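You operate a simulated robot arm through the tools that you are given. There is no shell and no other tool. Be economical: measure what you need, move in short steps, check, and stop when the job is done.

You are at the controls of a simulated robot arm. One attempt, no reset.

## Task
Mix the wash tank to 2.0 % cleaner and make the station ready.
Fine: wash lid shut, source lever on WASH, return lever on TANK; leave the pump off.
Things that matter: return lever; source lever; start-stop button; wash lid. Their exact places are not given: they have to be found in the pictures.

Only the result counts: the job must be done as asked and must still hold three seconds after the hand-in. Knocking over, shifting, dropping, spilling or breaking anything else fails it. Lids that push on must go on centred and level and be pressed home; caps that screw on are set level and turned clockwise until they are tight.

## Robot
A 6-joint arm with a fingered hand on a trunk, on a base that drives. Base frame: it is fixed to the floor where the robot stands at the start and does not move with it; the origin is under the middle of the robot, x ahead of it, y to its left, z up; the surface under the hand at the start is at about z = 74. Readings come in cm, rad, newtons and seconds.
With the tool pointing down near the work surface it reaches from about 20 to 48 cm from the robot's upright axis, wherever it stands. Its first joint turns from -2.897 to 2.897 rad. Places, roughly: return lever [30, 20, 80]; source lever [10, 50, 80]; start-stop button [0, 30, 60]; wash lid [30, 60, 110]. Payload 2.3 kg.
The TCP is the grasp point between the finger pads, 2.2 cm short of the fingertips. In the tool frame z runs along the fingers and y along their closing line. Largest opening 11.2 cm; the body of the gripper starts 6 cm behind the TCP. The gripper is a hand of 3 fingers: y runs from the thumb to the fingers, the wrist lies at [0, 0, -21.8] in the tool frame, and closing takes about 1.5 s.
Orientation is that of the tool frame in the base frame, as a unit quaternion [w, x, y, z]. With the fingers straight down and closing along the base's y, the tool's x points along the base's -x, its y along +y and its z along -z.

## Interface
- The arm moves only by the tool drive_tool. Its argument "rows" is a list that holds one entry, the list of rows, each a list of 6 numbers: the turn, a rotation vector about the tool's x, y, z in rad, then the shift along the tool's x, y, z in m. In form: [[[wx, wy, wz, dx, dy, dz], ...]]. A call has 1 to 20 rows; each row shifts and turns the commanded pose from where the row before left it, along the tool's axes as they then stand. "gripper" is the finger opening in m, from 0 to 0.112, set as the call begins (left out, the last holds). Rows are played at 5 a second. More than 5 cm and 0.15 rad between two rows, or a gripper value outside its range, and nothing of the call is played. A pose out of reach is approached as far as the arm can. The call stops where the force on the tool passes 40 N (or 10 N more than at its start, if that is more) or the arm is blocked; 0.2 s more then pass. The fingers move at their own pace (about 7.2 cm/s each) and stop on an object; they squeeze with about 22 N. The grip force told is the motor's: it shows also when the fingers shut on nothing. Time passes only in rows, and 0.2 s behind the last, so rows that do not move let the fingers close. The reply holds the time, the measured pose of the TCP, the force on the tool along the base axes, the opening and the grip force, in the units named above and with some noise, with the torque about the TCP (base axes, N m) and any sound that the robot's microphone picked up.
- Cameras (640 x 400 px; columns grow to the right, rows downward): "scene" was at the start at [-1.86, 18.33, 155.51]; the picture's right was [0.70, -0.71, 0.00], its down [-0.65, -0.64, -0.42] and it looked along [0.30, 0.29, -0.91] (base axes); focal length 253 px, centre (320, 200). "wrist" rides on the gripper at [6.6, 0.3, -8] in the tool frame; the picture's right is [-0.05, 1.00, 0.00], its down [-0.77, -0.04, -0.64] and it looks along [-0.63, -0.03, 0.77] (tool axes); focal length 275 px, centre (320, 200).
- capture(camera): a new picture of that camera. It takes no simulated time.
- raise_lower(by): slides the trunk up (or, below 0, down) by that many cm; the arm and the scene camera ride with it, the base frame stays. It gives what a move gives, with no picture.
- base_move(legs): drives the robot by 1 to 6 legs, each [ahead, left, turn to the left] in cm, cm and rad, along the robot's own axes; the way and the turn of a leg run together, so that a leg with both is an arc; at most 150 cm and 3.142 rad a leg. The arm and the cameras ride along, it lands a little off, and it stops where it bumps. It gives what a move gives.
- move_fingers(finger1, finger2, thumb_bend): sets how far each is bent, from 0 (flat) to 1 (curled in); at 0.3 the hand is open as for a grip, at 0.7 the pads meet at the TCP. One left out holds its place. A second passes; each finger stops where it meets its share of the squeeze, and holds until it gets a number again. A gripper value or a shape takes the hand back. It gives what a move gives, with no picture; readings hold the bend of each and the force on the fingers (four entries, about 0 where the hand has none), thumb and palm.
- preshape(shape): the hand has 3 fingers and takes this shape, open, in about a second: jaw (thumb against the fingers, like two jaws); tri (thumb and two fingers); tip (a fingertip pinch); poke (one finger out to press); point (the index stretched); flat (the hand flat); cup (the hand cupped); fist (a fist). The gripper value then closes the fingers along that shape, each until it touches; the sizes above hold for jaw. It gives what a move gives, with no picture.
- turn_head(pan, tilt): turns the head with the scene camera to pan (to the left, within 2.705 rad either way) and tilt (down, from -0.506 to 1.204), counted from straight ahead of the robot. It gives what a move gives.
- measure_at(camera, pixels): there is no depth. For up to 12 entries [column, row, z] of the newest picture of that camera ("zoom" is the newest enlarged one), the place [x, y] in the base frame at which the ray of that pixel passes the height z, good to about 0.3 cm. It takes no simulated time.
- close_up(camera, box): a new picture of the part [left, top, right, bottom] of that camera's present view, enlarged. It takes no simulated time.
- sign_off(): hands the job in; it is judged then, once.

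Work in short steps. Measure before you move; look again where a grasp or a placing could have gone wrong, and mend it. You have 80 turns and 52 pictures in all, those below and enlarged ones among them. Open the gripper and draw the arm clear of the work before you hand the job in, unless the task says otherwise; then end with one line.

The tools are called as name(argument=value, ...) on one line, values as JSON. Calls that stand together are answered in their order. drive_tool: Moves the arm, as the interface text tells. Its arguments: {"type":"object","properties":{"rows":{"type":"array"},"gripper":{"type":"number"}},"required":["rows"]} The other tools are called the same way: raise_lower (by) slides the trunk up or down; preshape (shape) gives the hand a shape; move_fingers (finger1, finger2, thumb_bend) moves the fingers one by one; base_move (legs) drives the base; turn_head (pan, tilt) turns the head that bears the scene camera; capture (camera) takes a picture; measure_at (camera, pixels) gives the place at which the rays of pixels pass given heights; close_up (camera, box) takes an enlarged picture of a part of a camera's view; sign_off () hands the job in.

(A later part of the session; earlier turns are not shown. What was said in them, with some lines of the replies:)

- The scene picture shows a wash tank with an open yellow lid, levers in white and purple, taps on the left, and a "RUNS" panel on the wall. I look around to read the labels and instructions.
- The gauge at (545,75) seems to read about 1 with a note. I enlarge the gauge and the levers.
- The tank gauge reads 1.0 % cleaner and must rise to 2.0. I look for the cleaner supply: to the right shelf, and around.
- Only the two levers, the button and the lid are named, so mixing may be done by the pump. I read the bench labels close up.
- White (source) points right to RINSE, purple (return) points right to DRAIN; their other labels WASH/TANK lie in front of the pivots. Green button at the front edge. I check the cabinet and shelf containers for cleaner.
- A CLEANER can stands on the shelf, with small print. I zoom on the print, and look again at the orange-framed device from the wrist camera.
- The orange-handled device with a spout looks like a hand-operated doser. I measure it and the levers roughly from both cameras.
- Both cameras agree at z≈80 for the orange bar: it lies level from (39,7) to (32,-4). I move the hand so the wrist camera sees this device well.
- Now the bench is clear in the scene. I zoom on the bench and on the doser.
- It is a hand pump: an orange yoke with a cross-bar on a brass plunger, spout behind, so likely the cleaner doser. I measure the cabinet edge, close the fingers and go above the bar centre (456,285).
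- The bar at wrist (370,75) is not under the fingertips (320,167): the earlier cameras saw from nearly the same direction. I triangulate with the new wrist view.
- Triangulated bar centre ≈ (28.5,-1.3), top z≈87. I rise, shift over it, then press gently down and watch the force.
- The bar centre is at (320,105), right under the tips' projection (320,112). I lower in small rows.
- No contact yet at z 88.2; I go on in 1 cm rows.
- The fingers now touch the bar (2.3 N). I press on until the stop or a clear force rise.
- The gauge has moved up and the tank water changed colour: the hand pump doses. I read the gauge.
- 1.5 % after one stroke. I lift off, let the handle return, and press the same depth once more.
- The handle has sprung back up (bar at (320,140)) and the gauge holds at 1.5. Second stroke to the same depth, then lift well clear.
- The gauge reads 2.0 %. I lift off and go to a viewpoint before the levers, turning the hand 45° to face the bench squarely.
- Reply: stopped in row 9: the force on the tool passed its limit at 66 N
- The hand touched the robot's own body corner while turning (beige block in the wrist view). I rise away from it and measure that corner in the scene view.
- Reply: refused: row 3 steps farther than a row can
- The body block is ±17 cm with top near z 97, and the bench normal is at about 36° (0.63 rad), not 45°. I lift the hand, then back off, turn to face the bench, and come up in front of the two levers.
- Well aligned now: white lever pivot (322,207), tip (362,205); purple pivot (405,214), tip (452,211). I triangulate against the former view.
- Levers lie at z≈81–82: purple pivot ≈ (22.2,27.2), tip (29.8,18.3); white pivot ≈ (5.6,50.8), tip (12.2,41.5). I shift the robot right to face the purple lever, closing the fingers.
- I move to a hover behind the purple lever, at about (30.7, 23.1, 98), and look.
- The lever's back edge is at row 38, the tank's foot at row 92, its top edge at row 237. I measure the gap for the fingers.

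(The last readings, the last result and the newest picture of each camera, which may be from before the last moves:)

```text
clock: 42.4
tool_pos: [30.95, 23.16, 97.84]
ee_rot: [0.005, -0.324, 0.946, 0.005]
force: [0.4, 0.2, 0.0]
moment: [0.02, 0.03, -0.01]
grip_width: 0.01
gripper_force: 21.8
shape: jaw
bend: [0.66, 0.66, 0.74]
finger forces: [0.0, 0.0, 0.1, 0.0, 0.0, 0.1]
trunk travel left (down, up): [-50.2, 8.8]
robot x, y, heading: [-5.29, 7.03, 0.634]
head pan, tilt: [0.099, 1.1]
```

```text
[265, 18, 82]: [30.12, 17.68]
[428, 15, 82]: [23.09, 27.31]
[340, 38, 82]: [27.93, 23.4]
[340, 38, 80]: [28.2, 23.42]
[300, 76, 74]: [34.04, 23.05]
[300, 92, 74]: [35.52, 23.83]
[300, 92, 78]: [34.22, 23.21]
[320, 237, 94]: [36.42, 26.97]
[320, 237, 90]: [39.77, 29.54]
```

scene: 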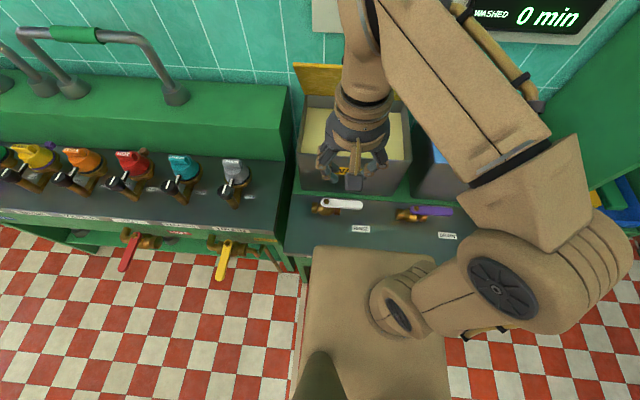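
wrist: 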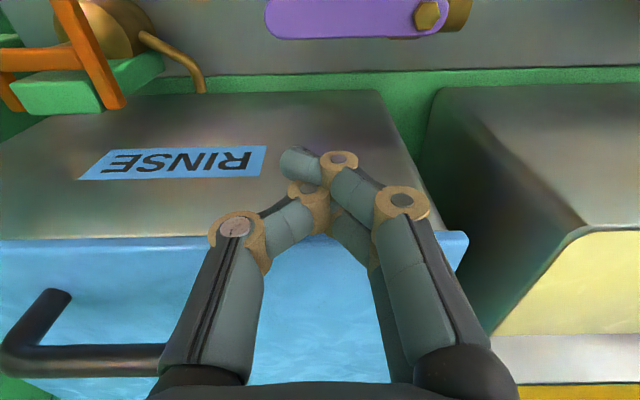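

The gap is 36.4 → 42.6 in depth; the fingers just fit. I tilt the hand slightly so its body leans away from the tank, then lower the tips behind the lever.

drive_tool(rows=[[[0, -0.13, 0, 0, 0, 0], [0, -0.13, 0, 0, 0, 0], [0, 0, 0, -0.006, 0, 0.0015], [0, 0, 0, 0.0089, 0, 0.0334], [0, 0, 0, 0.0089, 0, 0.0334], [0, 0, 0, 0.0089, 0, 0.0334], [0, 0, 0, 0.0045, 0, 0.0167]]])

capture(camera="wrist")

```text
clock: 44.0
tool_pos: [31.54, 23.93, 85.9]
ee_rot: [0.123, -0.321, 0.938, 0.045]
force: [-0.4, -0.1, -1.4]
moment: [-0.01, 0.03, -0.02]
grip_width: 0.01
gripper_force: 22.4
shape: jaw
bend: [0.66, 0.66, 0.74]
finger forces: [0.0, 0.0, 0.0, 0.0, 0.0, 0.0]
trunk travel left (down, up): [-50.2, 8.8]
robot x, y, heading: [-5.23, 6.53, 0.641]
head pan, tilt: [0.099, 1.1]
```

```text
15 pictures are left
```

wrist: 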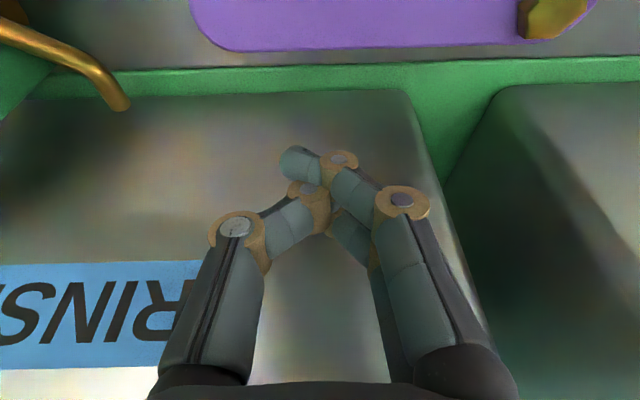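

Tips are clear behind the lever (lever back edge at row 50). I go down the last 5 cm.

drive_tool(rows=[[[0, 0, 0, 0.0045, 0, 0.0169], [0, 0, 0, 0.0045, 0, 0.0169], [0, 0, 0, 0.0045, 0, 0.0169]]])

```text
clock: 44.8
tool_pos: [32.55, 24.57, 81.75]
ee_rot: [0.125, -0.32, 0.938, 0.047]
force: [-34.1, -17.5, 8.9]
moment: [-0.18, 0.02, -0.59]
grip_width: 0.01
gripper_force: 22.0
shape: jaw
bend: [0.66, 0.73, 0.75]
finger forces: [0.0, 42.3, 0.0, 0.0, 0.0, 0.1]
out of reach, approached as far as the arm can: row 1, 2, 3
trunk travel left (down, up): [-50.2, 8.8]
robot x, y, heading: [-4.95, 6.89, 0.639]
head pan, tilt: [0.099, 1.1]
```

The arm ran out of reach there and leans on the tank (34 N). I back up and off at once.

drive_tool(rows=[[[0, 0, 0, 0.008, 0, -0.004], [0, 0, 0, -0.004, 0, -0.03], [0, 0, 0, -0.004, 0, -0.03]]])

```text
clock: 45.5
tool_pos: [32.65, 24.13, 88.17]
ee_rot: [0.13, -0.321, 0.937, 0.047]
force: [-9.6, -6.3, -3.2]
moment: [-0.06, 0.17, -0.09]
grip_width: 0.0
gripper_force: 22.0
shape: jaw
bend: [0.66, 0.66, 0.75]
finger forces: [0.0, 13.1, 0.0, 0.0, 0.0, 0.0]
out of reach, approached as far as the arm can: row 1
trunk travel left (down, up): [-50.2, 8.8]
robot x, y, heading: [-4.89, 6.79, 0.642]
head pan, tilt: [0.099, 1.1]
```

I shift a further 1.5 cm away from the tank and up.

drive_tool(rows=[[[0, 0, 0, 0.0145, 0, -0.004], [0, 0, 0, -0.005, 0, -0.02], [0, 0, 0, 0, 0, 0]]])

capture(camera="scene")

```text
clock: 46.4
tool_pos: [31.51, 23.15, 90.11]
ee_rot: [0.128, -0.321, 0.937, 0.046]
force: [-0.1, -0.9, -0.3]
moment: [-0.02, 0.02, -0.01]
grip_width: 0.02
gripper_force: 21.6
shape: jaw
bend: [0.66, 0.67, 0.75]
finger forces: [0.0, 0.0, 0.1, 0.0, 0.0, 0.0]
trunk travel left (down, up): [-50.2, 8.8]
robot x, y, heading: [-4.76, 6.73, 0.637]
head pan, tilt: [0.099, 1.1]
```

```text
14 pictures are left
```

scene: 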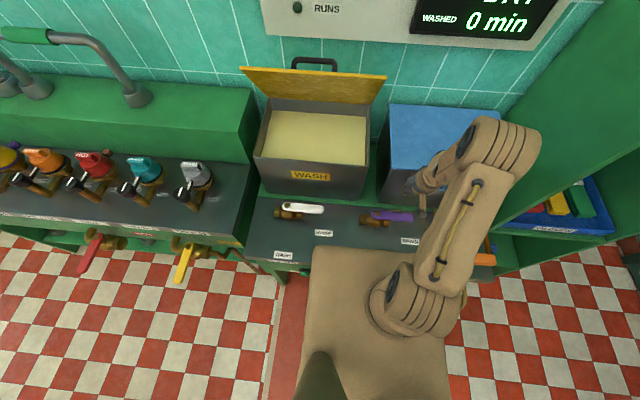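

Clear again; nothing moved. I go back to a vertical hand (the tilt likely caused the reach limit) and lower straight.

drive_tool(rows=[[[0, 0.13, 0, 0, 0, 0], [0, 0.13, 0, 0, 0, 0], [0, 0, 0, -0.002, 0, 0.03], [0, 0, 0, 0, 0, 0.02], [0, 0, 0, 0, 0, 0.02], [0, 0, 0, 0, 0, 0.02]]])

```text
clock: 47.4
tool_pos: [31.61, 23.33, 85.42]
ee_rot: [0.009, -0.324, 0.946, 0.004]
force: [-9.1, -3.8, 2.6]
moment: [0.52, -1.09, 0.03]
grip_width: 0.01
gripper_force: 22.0
shape: jaw
bend: [0.66, 0.67, 0.75]
finger forces: [0.0, 0.1, 0.0, 0.0, 0.0, 0.0]
trunk travel left (down, up): [-50.2, 8.8]
robot x, y, heading: [-4.98, 7.0, 0.638]
head pan, tilt: [0.099, 1.1]
stopped in row 5: the force on the tool passed its limit at 48 N (the readings are from after the stop); the commanded pose is now the measured one
```

A moment without finger force: the palm met the tank's upper rim. Instead I'll straddle the lever from above with the jaws open across it, so I rise, open to 5 cm, and turn the hand a quarter turn.

drive_tool(rows=[[[0, 0, 0, 0.005, 0, -0.03], [0, 0, 0, 0.02, 0.01, -0.045], [0, 0, 0, 0.02, 0.01, -0.045], [0, 0, -0.1428, 0, 0, 0], [0, 0, -0.1428, 0, 0, 0], [0, 0, -0.1428, 0, 0, 0], [0, 0, -0.1428, 0, 0, 0], [0, 0, -0.1428, 0, 0, 0], [0, 0, -0.1428, 0, 0, 0], [0, 0, -0.1428, 0, 0, 0], [0, 0, -0.1428, 0, 0, 0], [0, 0, -0.1428, 0, 0, 0], [0, 0, -0.1428, 0, 0, 0], [0, 0, -0.1428, 0, 0, 0]]], gripper=0.05)

capture(camera="wrist")

```text
refused: row 2 steps farther than a row can; nothing moved
```

```text
13 pictures are left
```

wrist: 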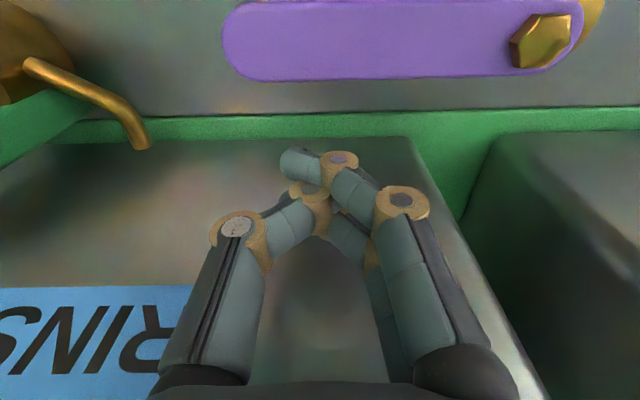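

Row step too long; I repeat with shorter rows.

drive_tool(rows=[[[0, 0, 0, 0.005, 0, -0.03], [0, 0, 0, 0.015, 0.005, -0.04], [0, 0, 0, 0.025, 0.01, -0.04], [0, 0, -0.1428, 0, 0, 0], [0, 0, -0.1428, 0, 0, 0], [0, 0, -0.1428, 0, 0, 0], [0, 0, -0.1428, 0, 0, 0], [0, 0, -0.1428, 0, 0, 0], [0, 0, -0.1428, 0, 0, 0], [0, 0, -0.1428, 0, 0, 0], [0, 0, -0.1428, 0, 0, 0], [0, 0, -0.1428, 0, 0, 0], [0, 0, -0.1428, 0, 0, 0], [0, 0, -0.1428, 0, 0, 0]]], gripper=0.05)

```text
clock: 50.4
tool_pos: [18.44, 27.43, 91.19]
ee_rot: [-0.007, 0.897, -0.442, 0.019]
force: [-0.7, 0.3, 0.5]
moment: [0.0, -0.02, 0.03]
grip_width: 4.98
gripper_force: 0.0
shape: jaw
bend: [0.73, 0.73, 0.7]
finger forces: [0.0, 0.0, 0.1, 0.0, 0.0, 0.1]
out of reach, approached as far as the arm can: row 10, 11, 12, 13, 14
trunk travel left (down, up): [-50.2, 8.8]
robot x, y, heading: [-4.63, 6.77, 0.637]
head pan, tilt: [0.099, 1.1]
```

The full quarter turn exceeds the wrist there. A 45° yaw suffices: the thumb can stay behind the lever and drag it round the whole arc without turning. I turn back 45° and see where the hand is.

drive_tool(rows=[[[0, 0, 0.131, 0, 0, 0], [0, 0, 0.131, 0, 0, 0], [0, 0, 0.131, 0, 0, 0], [0, 0, 0.131, 0, 0, 0], [0, 0, 0.131, 0, 0, 0], [0, 0, 0.131, 0, 0, 0], [0, 0, 0, 0, 0, 0]]], gripper=0.09)

```text
clock: 52.0
tool_pos: [18.52, 27.41, 91.31]
ee_rot: [0.01, -0.66, 0.752, 0.001]
force: [-0.6, 0.3, -0.3]
moment: [0.05, -0.02, 0.02]
grip_width: 9.01
gripper_force: 0.1
shape: jaw
bend: [0.59, 0.59, 0.55]
finger forces: [0.0, 0.0, 0.0, 0.0, 0.0, 0.0]
trunk travel left (down, up): [-50.2, 8.8]
robot x, y, heading: [-4.59, 6.62, 0.632]
head pan, tilt: [0.099, 1.1]
```

Now at yaw 1.44 and a steady pose. I raise a bit, then shift the base back 6 and right 8 for clearance.

drive_tool(rows=[[[0, 0, 0, 0, 0, -0.04], [0, 0, 0, 0, 0, -0.04]]])

base_move(legs=[[-6, -8, 0]])

```text
clock: 52.6
tool_pos: [18.4, 27.25, 99.33]
ee_rot: [0.009, -0.661, 0.751, 0.002]
force: [0.3, 0.4, 0.7]
moment: [-0.02, -0.02, 0.01]
grip_width: 8.99
gripper_force: 0.1
shape: jaw
bend: [0.59, 0.59, 0.55]
finger forces: [0.0, 0.0, 0.1, 0.1, 0.0, 0.1]
trunk travel left (down, up): [-50.2, 8.8]
robot x, y, heading: [-4.76, 6.77, 0.633]
head pan, tilt: [0.099, 1.1]
```

```text
clock: 53.7
tool_pos: [18.33, 17.17, 99.36]
ee_rot: [0.01, -0.661, 0.75, 0.001]
force: [1.1, 0.4, -0.7]
moment: [0.0, 0.01, 0.0]
grip_width: 8.98
gripper_force: 0.1
shape: jaw
bend: [0.59, 0.59, 0.55]
finger forces: [0.0, 0.0, 0.0, 0.1, 0.1, 0.1]
trunk travel left (down, up): [-50.2, 8.8]
robot x, y, heading: [-4.74, -3.23, 0.637]
head pan, tilt: [0.099, 1.1]
```

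I move above the start point (25.6, 23.6, 95) where the thumb comes down behind the lever, and check with the wrist camera.

drive_tool(rows=[[[0, 0, 0, -0.0242, -0.0214, 0.0147], [0, 0, 0, -0.0242, -0.0214, 0.0147], [0, 0, 0, -0.0242, -0.0214, 0.0147], [0, 0, 0, 0, 0, 0]]])

capture(camera="wrist")

```text
clock: 54.7
tool_pos: [25.59, 23.64, 95.17]
ee_rot: [0.009, -0.661, 0.751, 0.001]
force: [-0.5, -0.1, 0.2]
moment: [0.01, -0.02, -0.01]
grip_width: 8.95
gripper_force: 0.0
shape: jaw
bend: [0.59, 0.59, 0.55]
finger forces: [0.0, 0.0, 0.1, 0.0, 0.0, 0.1]
trunk travel left (down, up): [-50.2, 8.8]
robot x, y, heading: [-5.15, -3.46, 0.639]
head pan, tilt: [0.099, 1.1]
```

```text
12 pictures are left
```

wrist: 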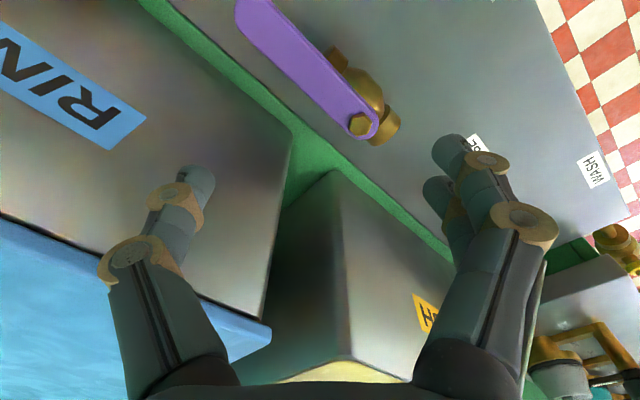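

The lever (tip (250,10), pivot (360,120)) will pass between thumb (left) and fingers (right). I lower 14.4 cm.

drive_tool(rows=[[[0, 0, 0, 0, 0, 0.03], [0, 0, 0, 0, 0, 0.03], [0, 0, 0, 0, 0, 0.03], [0, 0, 0, 0, 0, 0.03], [0, 0, 0, 0, 0, 0.024]]])

capture(camera="wrist")

```text
clock: 55.9
tool_pos: [25.91, 23.97, 80.57]
ee_rot: [0.009, -0.661, 0.751, 0.002]
force: [0.6, -0.5, 0.4]
moment: [0.01, 0.0, -0.01]
grip_width: 8.98
gripper_force: 0.1
shape: jaw
bend: [0.59, 0.59, 0.55]
finger forces: [0.0, 0.1, 0.0, 0.0, 0.1, 0.1]
trunk travel left (down, up): [-50.2, 8.8]
robot x, y, heading: [-5.14, -3.17, 0.638]
head pan, tilt: [0.099, 1.1]
```

```text
11 pictures are left
```

wrist: 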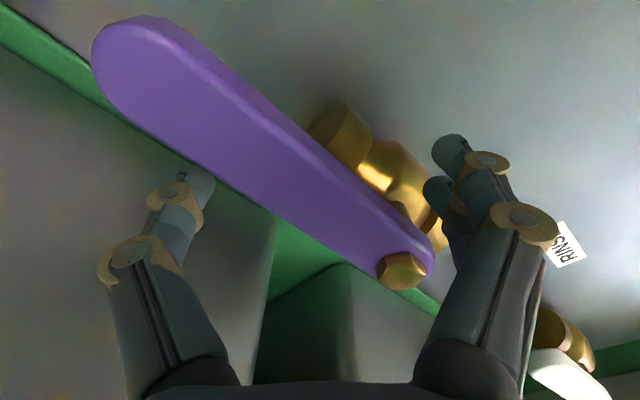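

The thumb sits just behind the purple lever at (205,180). I drag it along the arc to about 60°.

drive_tool(rows=[[[0, 0, 0, 0.0108, 0.0086, 0], [0, 0, 0, 0.0104, 0.0099, 0], [0, 0, 0, 0.0104, 0.0099, 0], [0, 0, 0, 0.0104, 0.0099, 0], [0, 0, 0, 0.006, 0.0139, 0], [0, 0, 0, 0.004, 0.0139, 0], [0, 0, 0, 0.002, 0.0139, 0]]])

```text
clock: 57.5
tool_pos: [17.38, 19.48, 80.41]
ee_rot: [0.009, -0.661, 0.75, 0.001]
force: [1.0, 0.7, -0.1]
moment: [-0.02, 0.01, 0.02]
grip_width: 9.01
gripper_force: 0.0
shape: jaw
bend: [0.59, 0.59, 0.54]
finger forces: [0.0, 0.0, 0.0, 0.0, 1.5, 0.0]
trunk travel left (down, up): [-50.2, 8.8]
robot x, y, heading: [-4.95, -3.11, 0.637]
head pan, tilt: [0.099, 1.1]
```

The lever follows with light thumb force. I finish the arc toward TANK.

drive_tool(rows=[[[0, 0, 0, -0.002, 0.0139, 0], [0, 0, 0, -0.004, 0.0139, 0], [0, 0, 0, -0.005, 0.0139, 0], [0, 0, 0, 0, 0.006, 0], [0, 0, 0, 0, 0.004, 0]]])

capture(camera="wrist")

```text
clock: 58.7
tool_pos: [12.29, 21.29, 80.43]
ee_rot: [0.009, -0.66, 0.751, 0.001]
force: [1.2, -0.5, 0.0]
moment: [0.01, 0.01, -0.02]
grip_width: 8.99
gripper_force: 0.0
shape: jaw
bend: [0.59, 0.59, 0.54]
finger forces: [0.0, 0.0, 0.0, 0.0, 1.4, 0.0]
trunk travel left (down, up): [-50.2, 8.8]
robot x, y, heading: [-5.08, -3.04, 0.638]
head pan, tilt: [0.099, 1.1]
```

```text
10 pictures are left
```

wrist: 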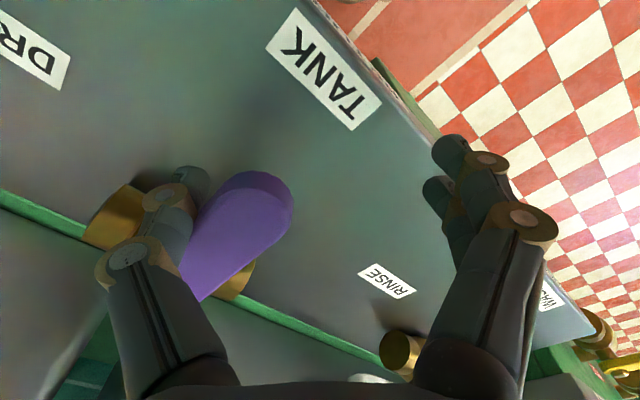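

The lever points near TANK but I feel no stop yet. I push left a little more in small rows, watching the force.

drive_tool(rows=[[[0, 0, 0, -0.0035, 0.0035, 0], [0, 0, 0, -0.0035, 0.0035, 0], [0, 0, 0, -0.0035, 0.0035, 0], [0, 0, 0, 0, 0, 0]]])

```text
clock: 59.8
tool_pos: [11.48, 21.73, 80.36]
ee_rot: [0.004, -0.656, 0.755, 0.003]
force: [13.0, -23.2, -1.2]
moment: [0.24, 0.28, -1.28]
grip_width: 9.12
gripper_force: 0.1
shape: jaw
bend: [0.59, 0.59, 0.5]
finger forces: [0.1, 0.0, 0.0, 0.1, 25.9, 0.0]
trunk travel left (down, up): [-50.2, 8.8]
robot x, y, heading: [-5.08, -3.23, 0.641]
head pan, tilt: [0.099, 1.1]
stopped in row 4: the force on the tool passed its limit at 41 N (the readings are from after the stop); the commanded pose is now the measured one
```

The lever is hard on its stop at TANK. I back off to the right, rise, and drive the base 29 cm left for the white lever.

drive_tool(rows=[[[0, 0, 0, 0.0075, -0.0075, 0], [0, 0, 0, 0.0075, -0.0075, 0], [0, 0, 0, 0, 0, -0.045], [0, 0, 0, 0, 0, -0.045], [0, 0, 0, 0, 0, -0.045], [0, 0, 0, 0, 0, -0.045]]])

base_move(legs=[[0, 29, 0]])

capture(camera="scene")

```text
clock: 61.2
tool_pos: [12.55, 20.27, 98.5]
ee_rot: [0.008, -0.659, 0.752, 0.0]
force: [-0.7, -0.6, -0.1]
moment: [0.02, -0.01, 0.02]
grip_width: 8.98
gripper_force: 0.0
shape: jaw
bend: [0.59, 0.59, 0.55]
finger forces: [0.1, 0.1, 0.1, 0.0, 0.0, 0.1]
trunk travel left (down, up): [-50.2, 8.8]
robot x, y, heading: [-4.74, -3.12, 0.635]
head pan, tilt: [0.099, 1.1]
```

```text
clock: 63.2
tool_pos: [-4.92, 43.69, 98.3]
ee_rot: [0.006, -0.659, 0.752, 0.001]
force: [0.3, -0.2, 0.1]
moment: [-0.01, 0.0, 0.05]
grip_width: 9.01
gripper_force: 0.0
shape: jaw
bend: [0.59, 0.59, 0.55]
finger forces: [0.0, 0.1, 0.0, 0.0, 0.0, 0.0]
trunk travel left (down, up): [-50.2, 8.8]
robot x, y, heading: [-22.29, 20.24, 0.633]
head pan, tilt: [0.099, 1.1]
```

```text
9 pictures are left
```

scene: 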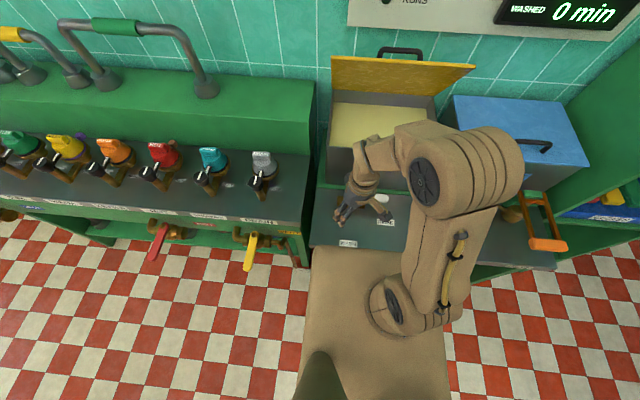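

I move to the matching hover for the white lever, (9.3, 47.6, 96), and look.

drive_tool(rows=[[[0, 0, 0, -0.0141, -0.034, 0.006], [0, 0, 0, -0.0141, -0.034, 0.006], [0, 0, 0, -0.0141, -0.034, 0.006], [0, 0, 0, -0.0141, -0.034, 0.006], [0, 0, 0, 0, 0, 0]]])

capture(camera="wrist")

```text
clock: 64.4
tool_pos: [9.57, 47.52, 96.13]
ee_rot: [0.007, -0.659, 0.752, 0.0]
force: [-0.4, 0.3, 0.4]
moment: [0.02, 0.02, -0.01]
grip_width: 8.97
gripper_force: 0.1
shape: jaw
bend: [0.59, 0.59, 0.55]
finger forces: [0.0, 0.1, 0.1, 0.0, 0.0, 0.1]
trunk travel left (down, up): [-50.2, 8.8]
robot x, y, heading: [-22.19, 20.28, 0.638]
head pan, tilt: [0.099, 1.1]
```

```text
8 pictures are left
```

wrist: 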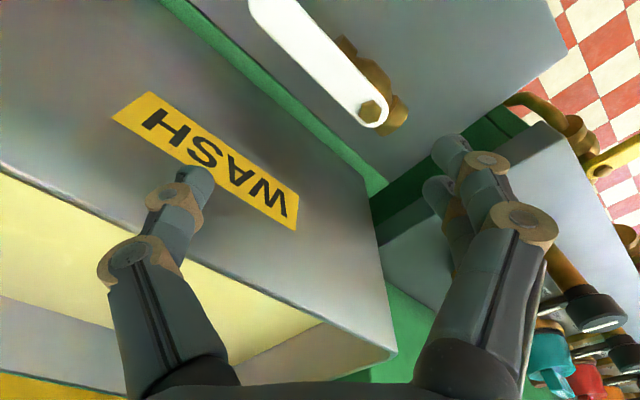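

The layout matches the purple case (pivot (372,108)). I shift 0.6 cm toward the lever and lower 15.5 cm.

drive_tool(rows=[[[0, 0, 0, 0, 0.006, 0.03], [0, 0, 0, 0, 0, 0.03], [0, 0, 0, 0, 0, 0.03], [0, 0, 0, 0, 0, 0.03], [0, 0, 0, 0, 0, 0.02], [0, 0, 0, 0, 0, 0.015]]])

capture(camera="wrist")

```text
clock: 65.8
tool_pos: [9.01, 47.83, 80.67]
ee_rot: [0.007, -0.659, 0.752, 0.0]
force: [0.1, -0.4, 0.0]
moment: [0.02, 0.02, 0.0]
grip_width: 8.98
gripper_force: 0.0
shape: jaw
bend: [0.59, 0.59, 0.55]
finger forces: [0.1, 0.0, 0.0, 0.0, 0.1, 0.0]
trunk travel left (down, up): [-50.2, 8.8]
robot x, y, heading: [-22.48, 20.14, 0.632]
head pan, tilt: [0.099, 1.1]
```

```text
7 pictures are left
```

wrist: 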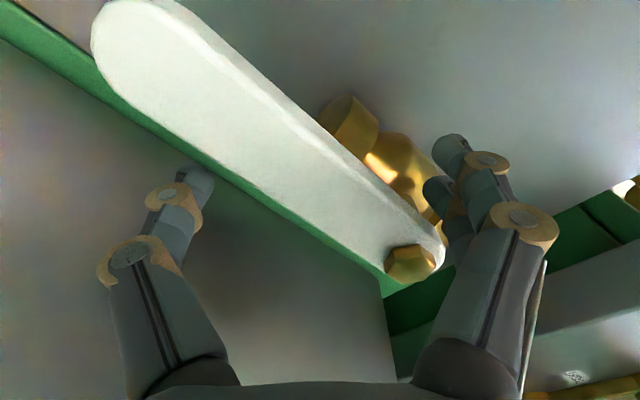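

Same picture as with the purple lever; I play the same arc.

drive_tool(rows=[[[0, 0, 0, 0.0108, 0.0086, 0], [0, 0, 0, 0.0104, 0.0099, 0], [0, 0, 0, 0.0104, 0.0099, 0], [0, 0, 0, 0.0104, 0.0099, 0], [0, 0, 0, 0.006, 0.0139, 0], [0, 0, 0, 0.004, 0.0139, 0], [0, 0, 0, 0.002, 0.0139, 0], [0, 0, 0, -0.002, 0.0139, 0], [0, 0, 0, -0.004, 0.0139, 0], [0, 0, 0, -0.005, 0.0139, 0]]])

drive_tool(rows=[[[0, 0, 0, 0, 0.005, 0], [0, 0, 0, -0.002, 0.005, 0], [0, 0, 0, -0.0035, 0.0035, 0], [0, 0, 0, -0.0035, 0.0035, 0], [0, 0, 0, -0.0035, 0.0035, 0], [0, 0, 0, -0.0035, 0.0035, 0]]])

```text
clock: 68.0
tool_pos: [-3.57, 45.06, 80.57]
ee_rot: [0.007, -0.658, 0.753, 0.002]
force: [2.0, -1.5, 0.9]
moment: [0.04, 0.07, -0.02]
grip_width: 9.02
gripper_force: 0.0
shape: jaw
bend: [0.59, 0.59, 0.54]
finger forces: [0.0, 0.0, 0.0, 0.0, 1.8, 0.0]
trunk travel left (down, up): [-50.2, 8.8]
robot x, y, heading: [-22.36, 20.34, 0.641]
head pan, tilt: [0.099, 1.1]
```

```text
clock: 69.2
tool_pos: [-5.28, 45.68, 80.44]
ee_rot: [0.0, -0.653, 0.757, 0.0]
force: [17.2, -25.0, -0.7]
moment: [0.25, 0.23, -1.35]
grip_width: 9.15
gripper_force: 0.0
shape: jaw
bend: [0.59, 0.59, 0.49]
finger forces: [0.1, 0.1, 0.1, 0.0, 28.4, 0.1]
trunk travel left (down, up): [-50.2, 8.8]
robot x, y, heading: [-22.23, 19.81, 0.631]
head pan, tilt: [0.099, 1.1]
stopped in row 5: the force on the tool passed its limit at 43 N (the readings are from after the stop); the commanded pose is now the measured one
```

The source lever is on its stop at WASH. I back off and rise well clear, and measure the lid corners in the newest scene picture: top edge (333,57)–(472,66), hinge edge near (333,92).

drive_tool(rows=[[[0, 0, 0, 0.0075, -0.0075, 0], [0, 0, 0, 0.0075, -0.0075, 0], [0, 0, 0, 0, 0, -0.045], [0, 0, 0, 0, 0, -0.045], [0, 0, 0, 0, 0, -0.045], [0, 0, 0, 0, 0, -0.045], [0, 0, 0, 0, 0, -0.045], [0, 0, 0, 0, 0, -0.045], [0, 0, 0, 0, 0, -0.045]]])

measure_at(camera="scene", pixels=[[333, 57, 105], [333, 57, 112], [333, 57, 119], [474, 66, 105], [474, 66, 112], [474, 66, 119], [400, 49, 112], [400, 49, 119], [333, 91, 97], [437, 97, 97], [328, 147, 97], [430, 140, 97]])

```text
clock: 71.2
tool_pos: [-4.44, 44.3, 111.96]
ee_rot: [0.002, -0.655, 0.756, -0.001]
force: [0.3, -0.1, -1.1]
moment: [-0.01, 0.0, -0.01]
grip_width: 8.99
gripper_force: 0.1
shape: jaw
bend: [0.59, 0.59, 0.55]
finger forces: [0.0, 0.0, 0.0, 0.0, 0.0, 0.0]
trunk travel left (down, up): [-50.2, 8.8]
robot x, y, heading: [-22.25, 20.37, 0.637]
head pan, tilt: [0.099, 1.1]
```

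```text
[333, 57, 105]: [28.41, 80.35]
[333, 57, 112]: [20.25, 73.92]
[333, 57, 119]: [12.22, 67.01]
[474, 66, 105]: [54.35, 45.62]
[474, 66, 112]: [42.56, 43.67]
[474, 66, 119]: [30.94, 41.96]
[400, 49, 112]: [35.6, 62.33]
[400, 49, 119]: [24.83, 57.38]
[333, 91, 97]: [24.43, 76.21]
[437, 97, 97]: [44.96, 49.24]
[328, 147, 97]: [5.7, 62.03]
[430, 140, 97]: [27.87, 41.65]
```

Triangulated lid: hinge at depth n≈65, z≈97; free edge at n≈54, z≈116 (leaning forward over the tank), from u≈-47 to -13, handle in the middle. To avoid the start button in front of the robot (u≈-30), I move the base right, then closer, and raise the trunk for reach.

raise_lower(by=8)

base_move(legs=[[0, -22, 0], [7, 0, 0]])

turn_head(pan=0.35, tilt=0.75)

capture(camera="scene")

```text
clock: 72.3
tool_pos: [-4.27, 44.33, 119.89]
ee_rot: [0.002, -0.656, 0.755, -0.001]
force: [-0.4, 0.3, -0.5]
moment: [-0.01, -0.01, -0.03]
grip_width: 9.01
gripper_force: 0.1
shape: jaw
bend: [0.59, 0.59, 0.55]
finger forces: [0.0, 0.1, 0.0, 0.0, 0.1, 0.0]
trunk travel left (down, up): [-58.2, 0.8]
robot x, y, heading: [-22.28, 20.06, 0.632]
head pan, tilt: [0.099, 1.1]
```

```text
clock: 74.6
tool_pos: [14.5, 30.94, 119.91]
ee_rot: [0.001, -0.656, 0.755, -0.001]
force: [-0.5, 0.7, -0.5]
moment: [-0.01, -0.01, 0.01]
grip_width: 8.95
gripper_force: 0.0
shape: jaw
bend: [0.59, 0.59, 0.55]
finger forces: [0.1, 0.0, 0.0, 0.0, 0.0, 0.1]
trunk travel left (down, up): [-58.2, 0.8]
robot x, y, heading: [-3.36, 6.46, 0.639]
head pan, tilt: [0.099, 1.1]
```

```text
clock: 75.5
tool_pos: [14.32, 30.92, 120.0]
ee_rot: [0.003, -0.656, 0.755, -0.001]
force: [-0.1, -0.3, -0.3]
moment: [0.0, 0.02, 0.0]
grip_width: 9.0
gripper_force: 0.1
shape: jaw
bend: [0.59, 0.59, 0.55]
finger forces: [0.1, 0.0, 0.0, 0.0, 0.0, 0.1]
trunk travel left (down, up): [-58.2, 0.8]
robot x, y, heading: [-3.31, 6.35, 0.635]
head pan, tilt: [0.351, 0.75]
```

```text
6 pictures are left
```

scene: 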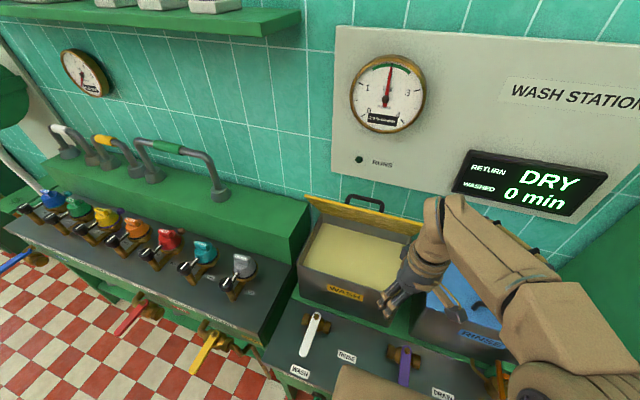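

Both levers now point to the front (WASH, TANK), RUNS lamp dark. I refine the lid edge: top-left corner (305,195), handle top (365,198).

measure_at(camera="scene", pixels=[[305, 195, 112], [305, 195, 116], [305, 195, 120], [365, 198, 116], [365, 198, 120], [422, 224, 112], [422, 224, 116], [422, 224, 120]])

```text
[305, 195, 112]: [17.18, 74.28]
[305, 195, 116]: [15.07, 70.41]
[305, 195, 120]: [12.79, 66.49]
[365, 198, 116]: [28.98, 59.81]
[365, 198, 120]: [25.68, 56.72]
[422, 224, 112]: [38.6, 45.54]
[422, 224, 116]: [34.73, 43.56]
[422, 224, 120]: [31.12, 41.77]
```

Lid edge confirmed at z≈116. I go to a hover short of the edge and tilt the hand 0.5 rad so that it lies parallel to the open lid.

drive_tool(rows=[[[0, 0, 0, -0.0362, -0.0238, -0.004], [0, 0, 0, -0.0362, -0.0238, -0.004], [0, 0, 0, -0.0362, -0.0238, -0.004], [0, 0, 0, -0.0362, -0.0238, -0.004], [0, 0, 0, -0.0362, -0.0238, -0.004], [0.0886, -0.0881, 0, 0, 0, 0], [0.0886, -0.0881, 0, 0, 0, 0], [0.0886, -0.0881, 0, 0, 0, 0], [0.0886, -0.0881, 0, 0, 0, 0], [0, 0, 0, 0, 0, 0]]])

capture(camera="wrist")

```text
clock: 77.7
tool_pos: [24.3, 42.33, 121.4]
ee_rot: [0.249, -0.635, 0.731, -0.019]
force: [-0.6, 0.8, 0.4]
moment: [-0.02, 0.02, 0.01]
grip_width: 8.98
gripper_force: 0.2
shape: jaw
bend: [0.59, 0.59, 0.55]
finger forces: [0.1, 0.2, 0.0, 0.1, 0.1, 0.0]
out of reach, approached as far as the arm can: row 4, 5
trunk travel left (down, up): [-58.2, 0.8]
robot x, y, heading: [-3.52, 6.42, 0.635]
head pan, tilt: [0.351, 0.75]
```

```text
5 pictures are left
```

wrist: 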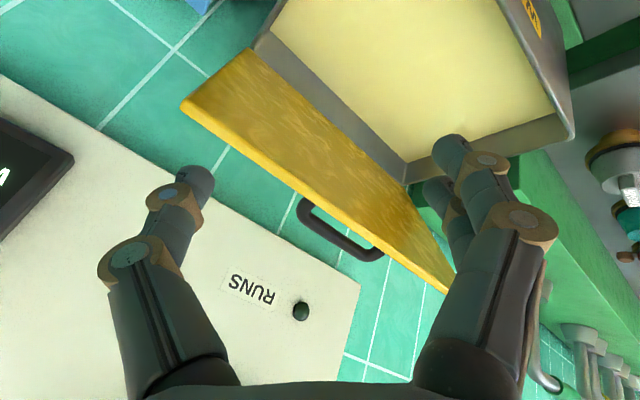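

The hand is tilted parallel to the lid; the thumb lies on the wall side, the fingers on the tank side. I move up to the hover just above the edge.

drive_tool(rows=[[[0, 0, 0, -0.0168, -0.0108, 0.0092], [0, 0, 0, -0.0168, -0.0108, 0.0092], [0, 0, 0, -0.0168, -0.0108, 0.0092], [0, 0, 0, 0, 0, 0]]])

```text
clock: 78.7
tool_pos: [28.68, 47.13, 121.92]
ee_rot: [0.248, -0.636, 0.731, -0.02]
force: [0.6, 0.0, -0.5]
moment: [-0.02, 0.02, 0.01]
grip_width: 9.0
gripper_force: 0.0
shape: jaw
bend: [0.59, 0.59, 0.55]
finger forces: [0.1, 0.0, 0.0, 0.0, 0.1, 0.1]
trunk travel left (down, up): [-58.2, 0.8]
robot x, y, heading: [-3.19, 6.61, 0.64]
head pan, tilt: [0.351, 0.75]
```

Reached exactly. Now I slide along the lid's plane 6.5 cm so that thumb and fingers straddle its edge.

drive_tool(rows=[[[0, 0, 0, 0, 0, 0.02], [0, 0, 0, 0, 0, 0.02], [0, 0, 0, 0, 0, 0.015], [0, 0, 0, 0, 0, 0.01], [0, 0, 0, 0, 0, 0]]])

capture(camera="wrist")

```text
clock: 79.9
tool_pos: [31.35, 49.13, 116.07]
ee_rot: [0.248, -0.636, 0.731, -0.02]
force: [-0.5, -0.1, -0.5]
moment: [0.02, -0.01, 0.0]
grip_width: 8.99
gripper_force: 0.0
shape: jaw
bend: [0.59, 0.59, 0.55]
finger forces: [0.0, 0.0, 0.0, 0.0, 0.0, 0.0]
trunk travel left (down, up): [-58.2, 0.8]
robot x, y, heading: [-3.48, 6.7, 0.638]
head pan, tilt: [0.351, 0.75]
```

```text
4 pictures are left
```

wrist: 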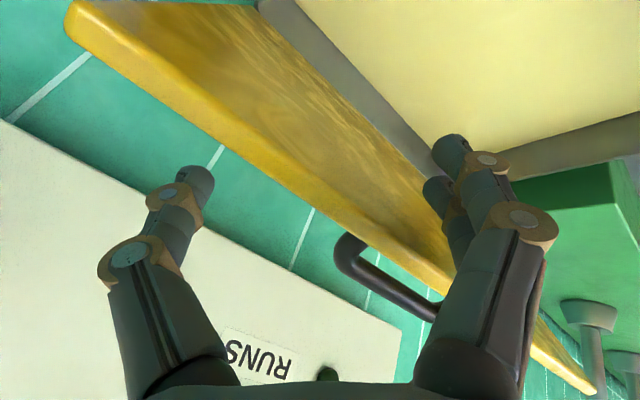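

The lid edge passes mid-way between thumb (wall side) and fingers (tank side). I drag it forward and down along the hinge arc with the thumb.

drive_tool(rows=[[[0, 0, 0, 0.0105, 0.0105, 0.0021], [0, 0, 0, 0.0105, 0.0105, 0.0021], [0, 0, 0, 0.0105, 0.0105, 0.0021], [0, 0, 0, 0.0105, 0.0105, 0.0021], [0, 0, 0, 0.0093, 0.0093, 0.0057], [0, 0, 0, 0.0093, 0.0093, 0.0057], [0, 0, 0, 0.0093, 0.0093, 0.0057], [0, 0, 0, 0.0093, 0.0093, 0.0057], [0, 0, 0, 0, 0, 0]]])

capture(camera="wrist")

```text
clock: 81.9
tool_pos: [24.71, 44.02, 108.05]
ee_rot: [0.25, -0.636, 0.73, -0.019]
force: [0.5, 0.1, 1.0]
moment: [-0.02, -0.05, 0.01]
grip_width: 9.0
gripper_force: 0.0
shape: jaw
bend: [0.59, 0.59, 0.55]
finger forces: [0.0, 0.1, 0.0, 0.0, 0.6, 0.0]
trunk travel left (down, up): [-58.2, 0.8]
robot x, y, heading: [-3.6, 6.59, 0.635]
head pan, tilt: [0.351, 0.75]
```

```text
3 pictures are left
```

wrist: 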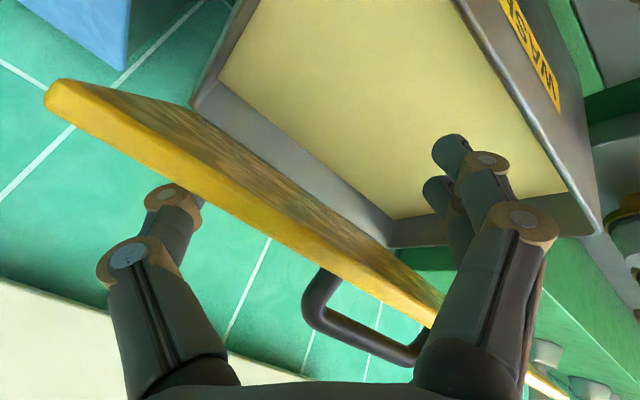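

The lid follows at light force, now about 31° open. I continue: thumb pressing it down while the fingers pass in front of the tank's face.

drive_tool(rows=[[[0, 0, 0, 0.0082, 0.0083, 0.005], [0, 0, 0, 0.0082, 0.0083, 0.005], [0, 0, 0, 0.0082, 0.0083, 0.005], [0, 0, 0, 0.0082, 0.0083, 0.005], [0, 0, 0, 0.0082, 0.0083, 0.005], [0, 0, 0, 0, 0, 0]]])

capture(camera="wrist")

```text
clock: 83.3
tool_pos: [21.59, 41.64, 103.04]
ee_rot: [0.248, -0.636, 0.731, -0.021]
force: [0.4, -0.5, 0.7]
moment: [0.0, 0.01, 0.02]
grip_width: 8.98
gripper_force: 0.0
shape: jaw
bend: [0.59, 0.59, 0.54]
finger forces: [0.0, 0.1, 0.0, 0.0, 0.5, 0.0]
trunk travel left (down, up): [-58.2, 0.8]
robot x, y, heading: [-3.7, 6.68, 0.64]
head pan, tilt: [0.351, 0.75]
```

```text
2 pictures are left
```

wrist: 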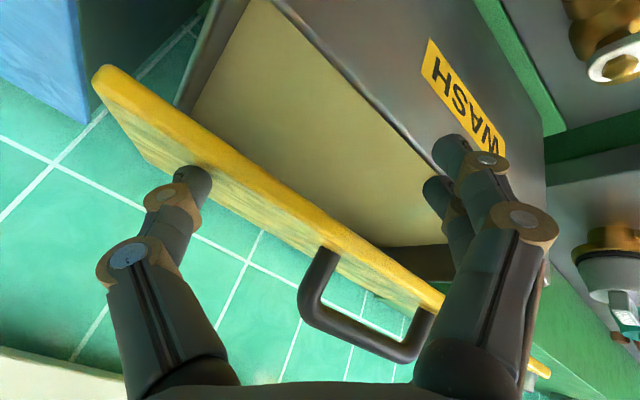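

The lid is nearly down, fingers just in front of the rim. I shift 1.4 cm toward me for clearance, then press on down in small rows.

drive_tool(rows=[[[0, 0, 0, 0.0087, 0.0087, -0.0068], [0, 0, 0, 0.004, 0.004, 0.0092], [0, 0, 0, 0.004, 0.004, 0.0092], [0, 0, 0, 0.004, 0.004, 0.0092], [0, 0, 0, 0.002, 0.002, 0.0046], [0, 0, 0, 0.002, 0.002, 0.0046]]])

```text
clock: 84.7
tool_pos: [20.32, 40.76, 98.59]
ee_rot: [0.25, -0.636, 0.73, -0.019]
force: [0.6, -0.3, 0.6]
moment: [-0.01, -0.05, -0.03]
grip_width: 9.01
gripper_force: 0.0
shape: jaw
bend: [0.59, 0.59, 0.55]
finger forces: [0.1, 0.0, 0.1, 0.0, 0.6, 0.0]
trunk travel left (down, up): [-58.2, 0.8]
robot x, y, heading: [-3.48, 6.43, 0.64]
head pan, tilt: [0.351, 0.75]
```

Still light contact, no stop yet. I continue straight down in 5 mm rows until a force shows.

drive_tool(rows=[[[0, 0, 0, 0.0017, 0.0017, 0.0044], [0, 0, 0, 0.0017, 0.0017, 0.0044], [0, 0, 0, 0.0017, 0.0017, 0.0044], [0, 0, 0, 0.0017, 0.0017, 0.0044], [0, 0, 0, 0, 0, 0]]])

```text
clock: 85.9
tool_pos: [20.06, 40.65, 96.77]
ee_rot: [0.252, -0.636, 0.73, -0.02]
force: [-6.6, 3.3, 17.4]
moment: [-0.22, -1.09, 0.21]
grip_width: 9.0
gripper_force: 0.1
shape: jaw
bend: [0.59, 0.59, 0.54]
finger forces: [0.1, 0.0, 0.1, 0.0, 17.2, 0.0]
trunk travel left (down, up): [-58.2, 0.8]
robot x, y, heading: [-3.68, 6.65, 0.639]
head pan, tilt: [0.351, 0.75]
```

The lid resists with 17 N: it is down. I press a touch more, then retreat along the fingers.

drive_tool(rows=[[[0, 0, 0, 0.0012, 0.0012, 0.003], [0, 0, 0, 0, 0, 0], [0, 0, 0, 0, 0, -0.02], [0, 0, 0, 0, 0, -0.045], [0, 0, 0, 0, 0, -0.045], [0, 0, 0, 0, 0, -0.04]]])

capture(camera="scene")

```text
clock: 87.3
tool_pos: [14.22, 36.25, 109.57]
ee_rot: [0.249, -0.635, 0.731, -0.02]
force: [0.4, -0.4, 0.6]
moment: [-0.01, -0.04, -0.01]
grip_width: 9.0
gripper_force: 0.0
shape: jaw
bend: [0.59, 0.59, 0.55]
finger forces: [0.0, 0.0, 0.0, 0.1, 0.0, 0.1]
trunk travel left (down, up): [-58.2, 0.8]
robot x, y, heading: [-3.78, 6.61, 0.64]
head pan, tilt: [0.351, 0.75]
```

```text
1 pictures are left
```

scene: 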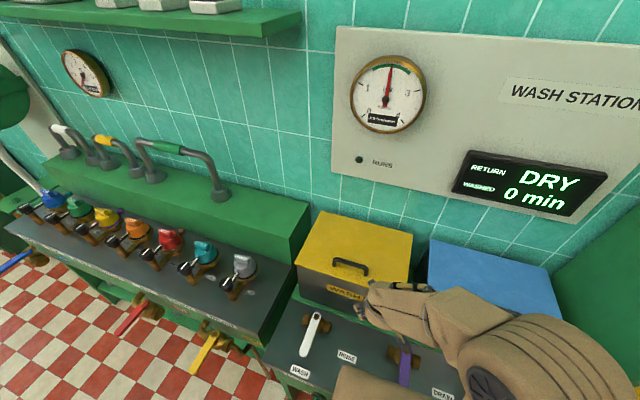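

The lid lies flat and shut, both levers point to WASH and TANK, the RUNS lamp is dark. I draw the arm clear and read the gauge one last time.

drive_tool(rows=[[[0, 0, 0, 0, 0, -0.045], [0, 0, 0, 0, 0, -0.045]]], gripper=0.112)

base_move(legs=[[-15, 0, 0]])

close_up(camera="scene", box=[300, 30, 440, 190])

```text
clock: 87.9
tool_pos: [10.8, 33.58, 117.4]
ee_rot: [0.248, -0.634, 0.732, -0.019]
force: [0.5, -0.3, 0.6]
moment: [0.0, 0.0, -0.01]
grip_width: 11.2
gripper_force: 0.1
shape: jaw
bend: [0.3, 0.3, 0.3]
finger forces: [0.1, 0.0, 0.1, 0.1, 0.1, 0.0]
trunk travel left (down, up): [-58.2, 0.8]
robot x, y, heading: [-3.56, 6.42, 0.634]
head pan, tilt: [0.351, 0.75]
```

```text
clock: 89.2
tool_pos: [-1.25, 24.83, 117.35]
ee_rot: [0.25, -0.635, 0.731, -0.019]
force: [-0.4, -0.5, 0.3]
moment: [0.03, -0.05, 0.01]
grip_width: 11.18
gripper_force: 0.1
shape: jaw
bend: [0.3, 0.3, 0.3]
finger forces: [0.0, 0.0, 0.1, 0.0, 0.0, 0.0]
trunk travel left (down, up): [-58.2, 0.8]
robot x, y, heading: [-15.33, -2.28, 0.63]
head pan, tilt: [0.351, 0.75]
```

```text
2.50 times, centred on (370, 110) of scene
```

zoom: 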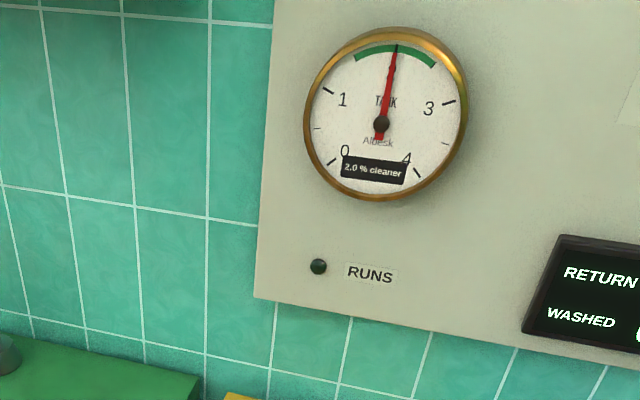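

The gauge reads 2.0 % cleaner, the pump lamp is dark, and the arm is clear. I hand in.

sign_off()

```text
The job is handed in.
```

The wash tank reads 2.0 % cleaner, the wash lid is shut, the source lever is on WASH, the return lever is on TANK, and the pump is off; I handed the job in with the gripper open and the arm clear.
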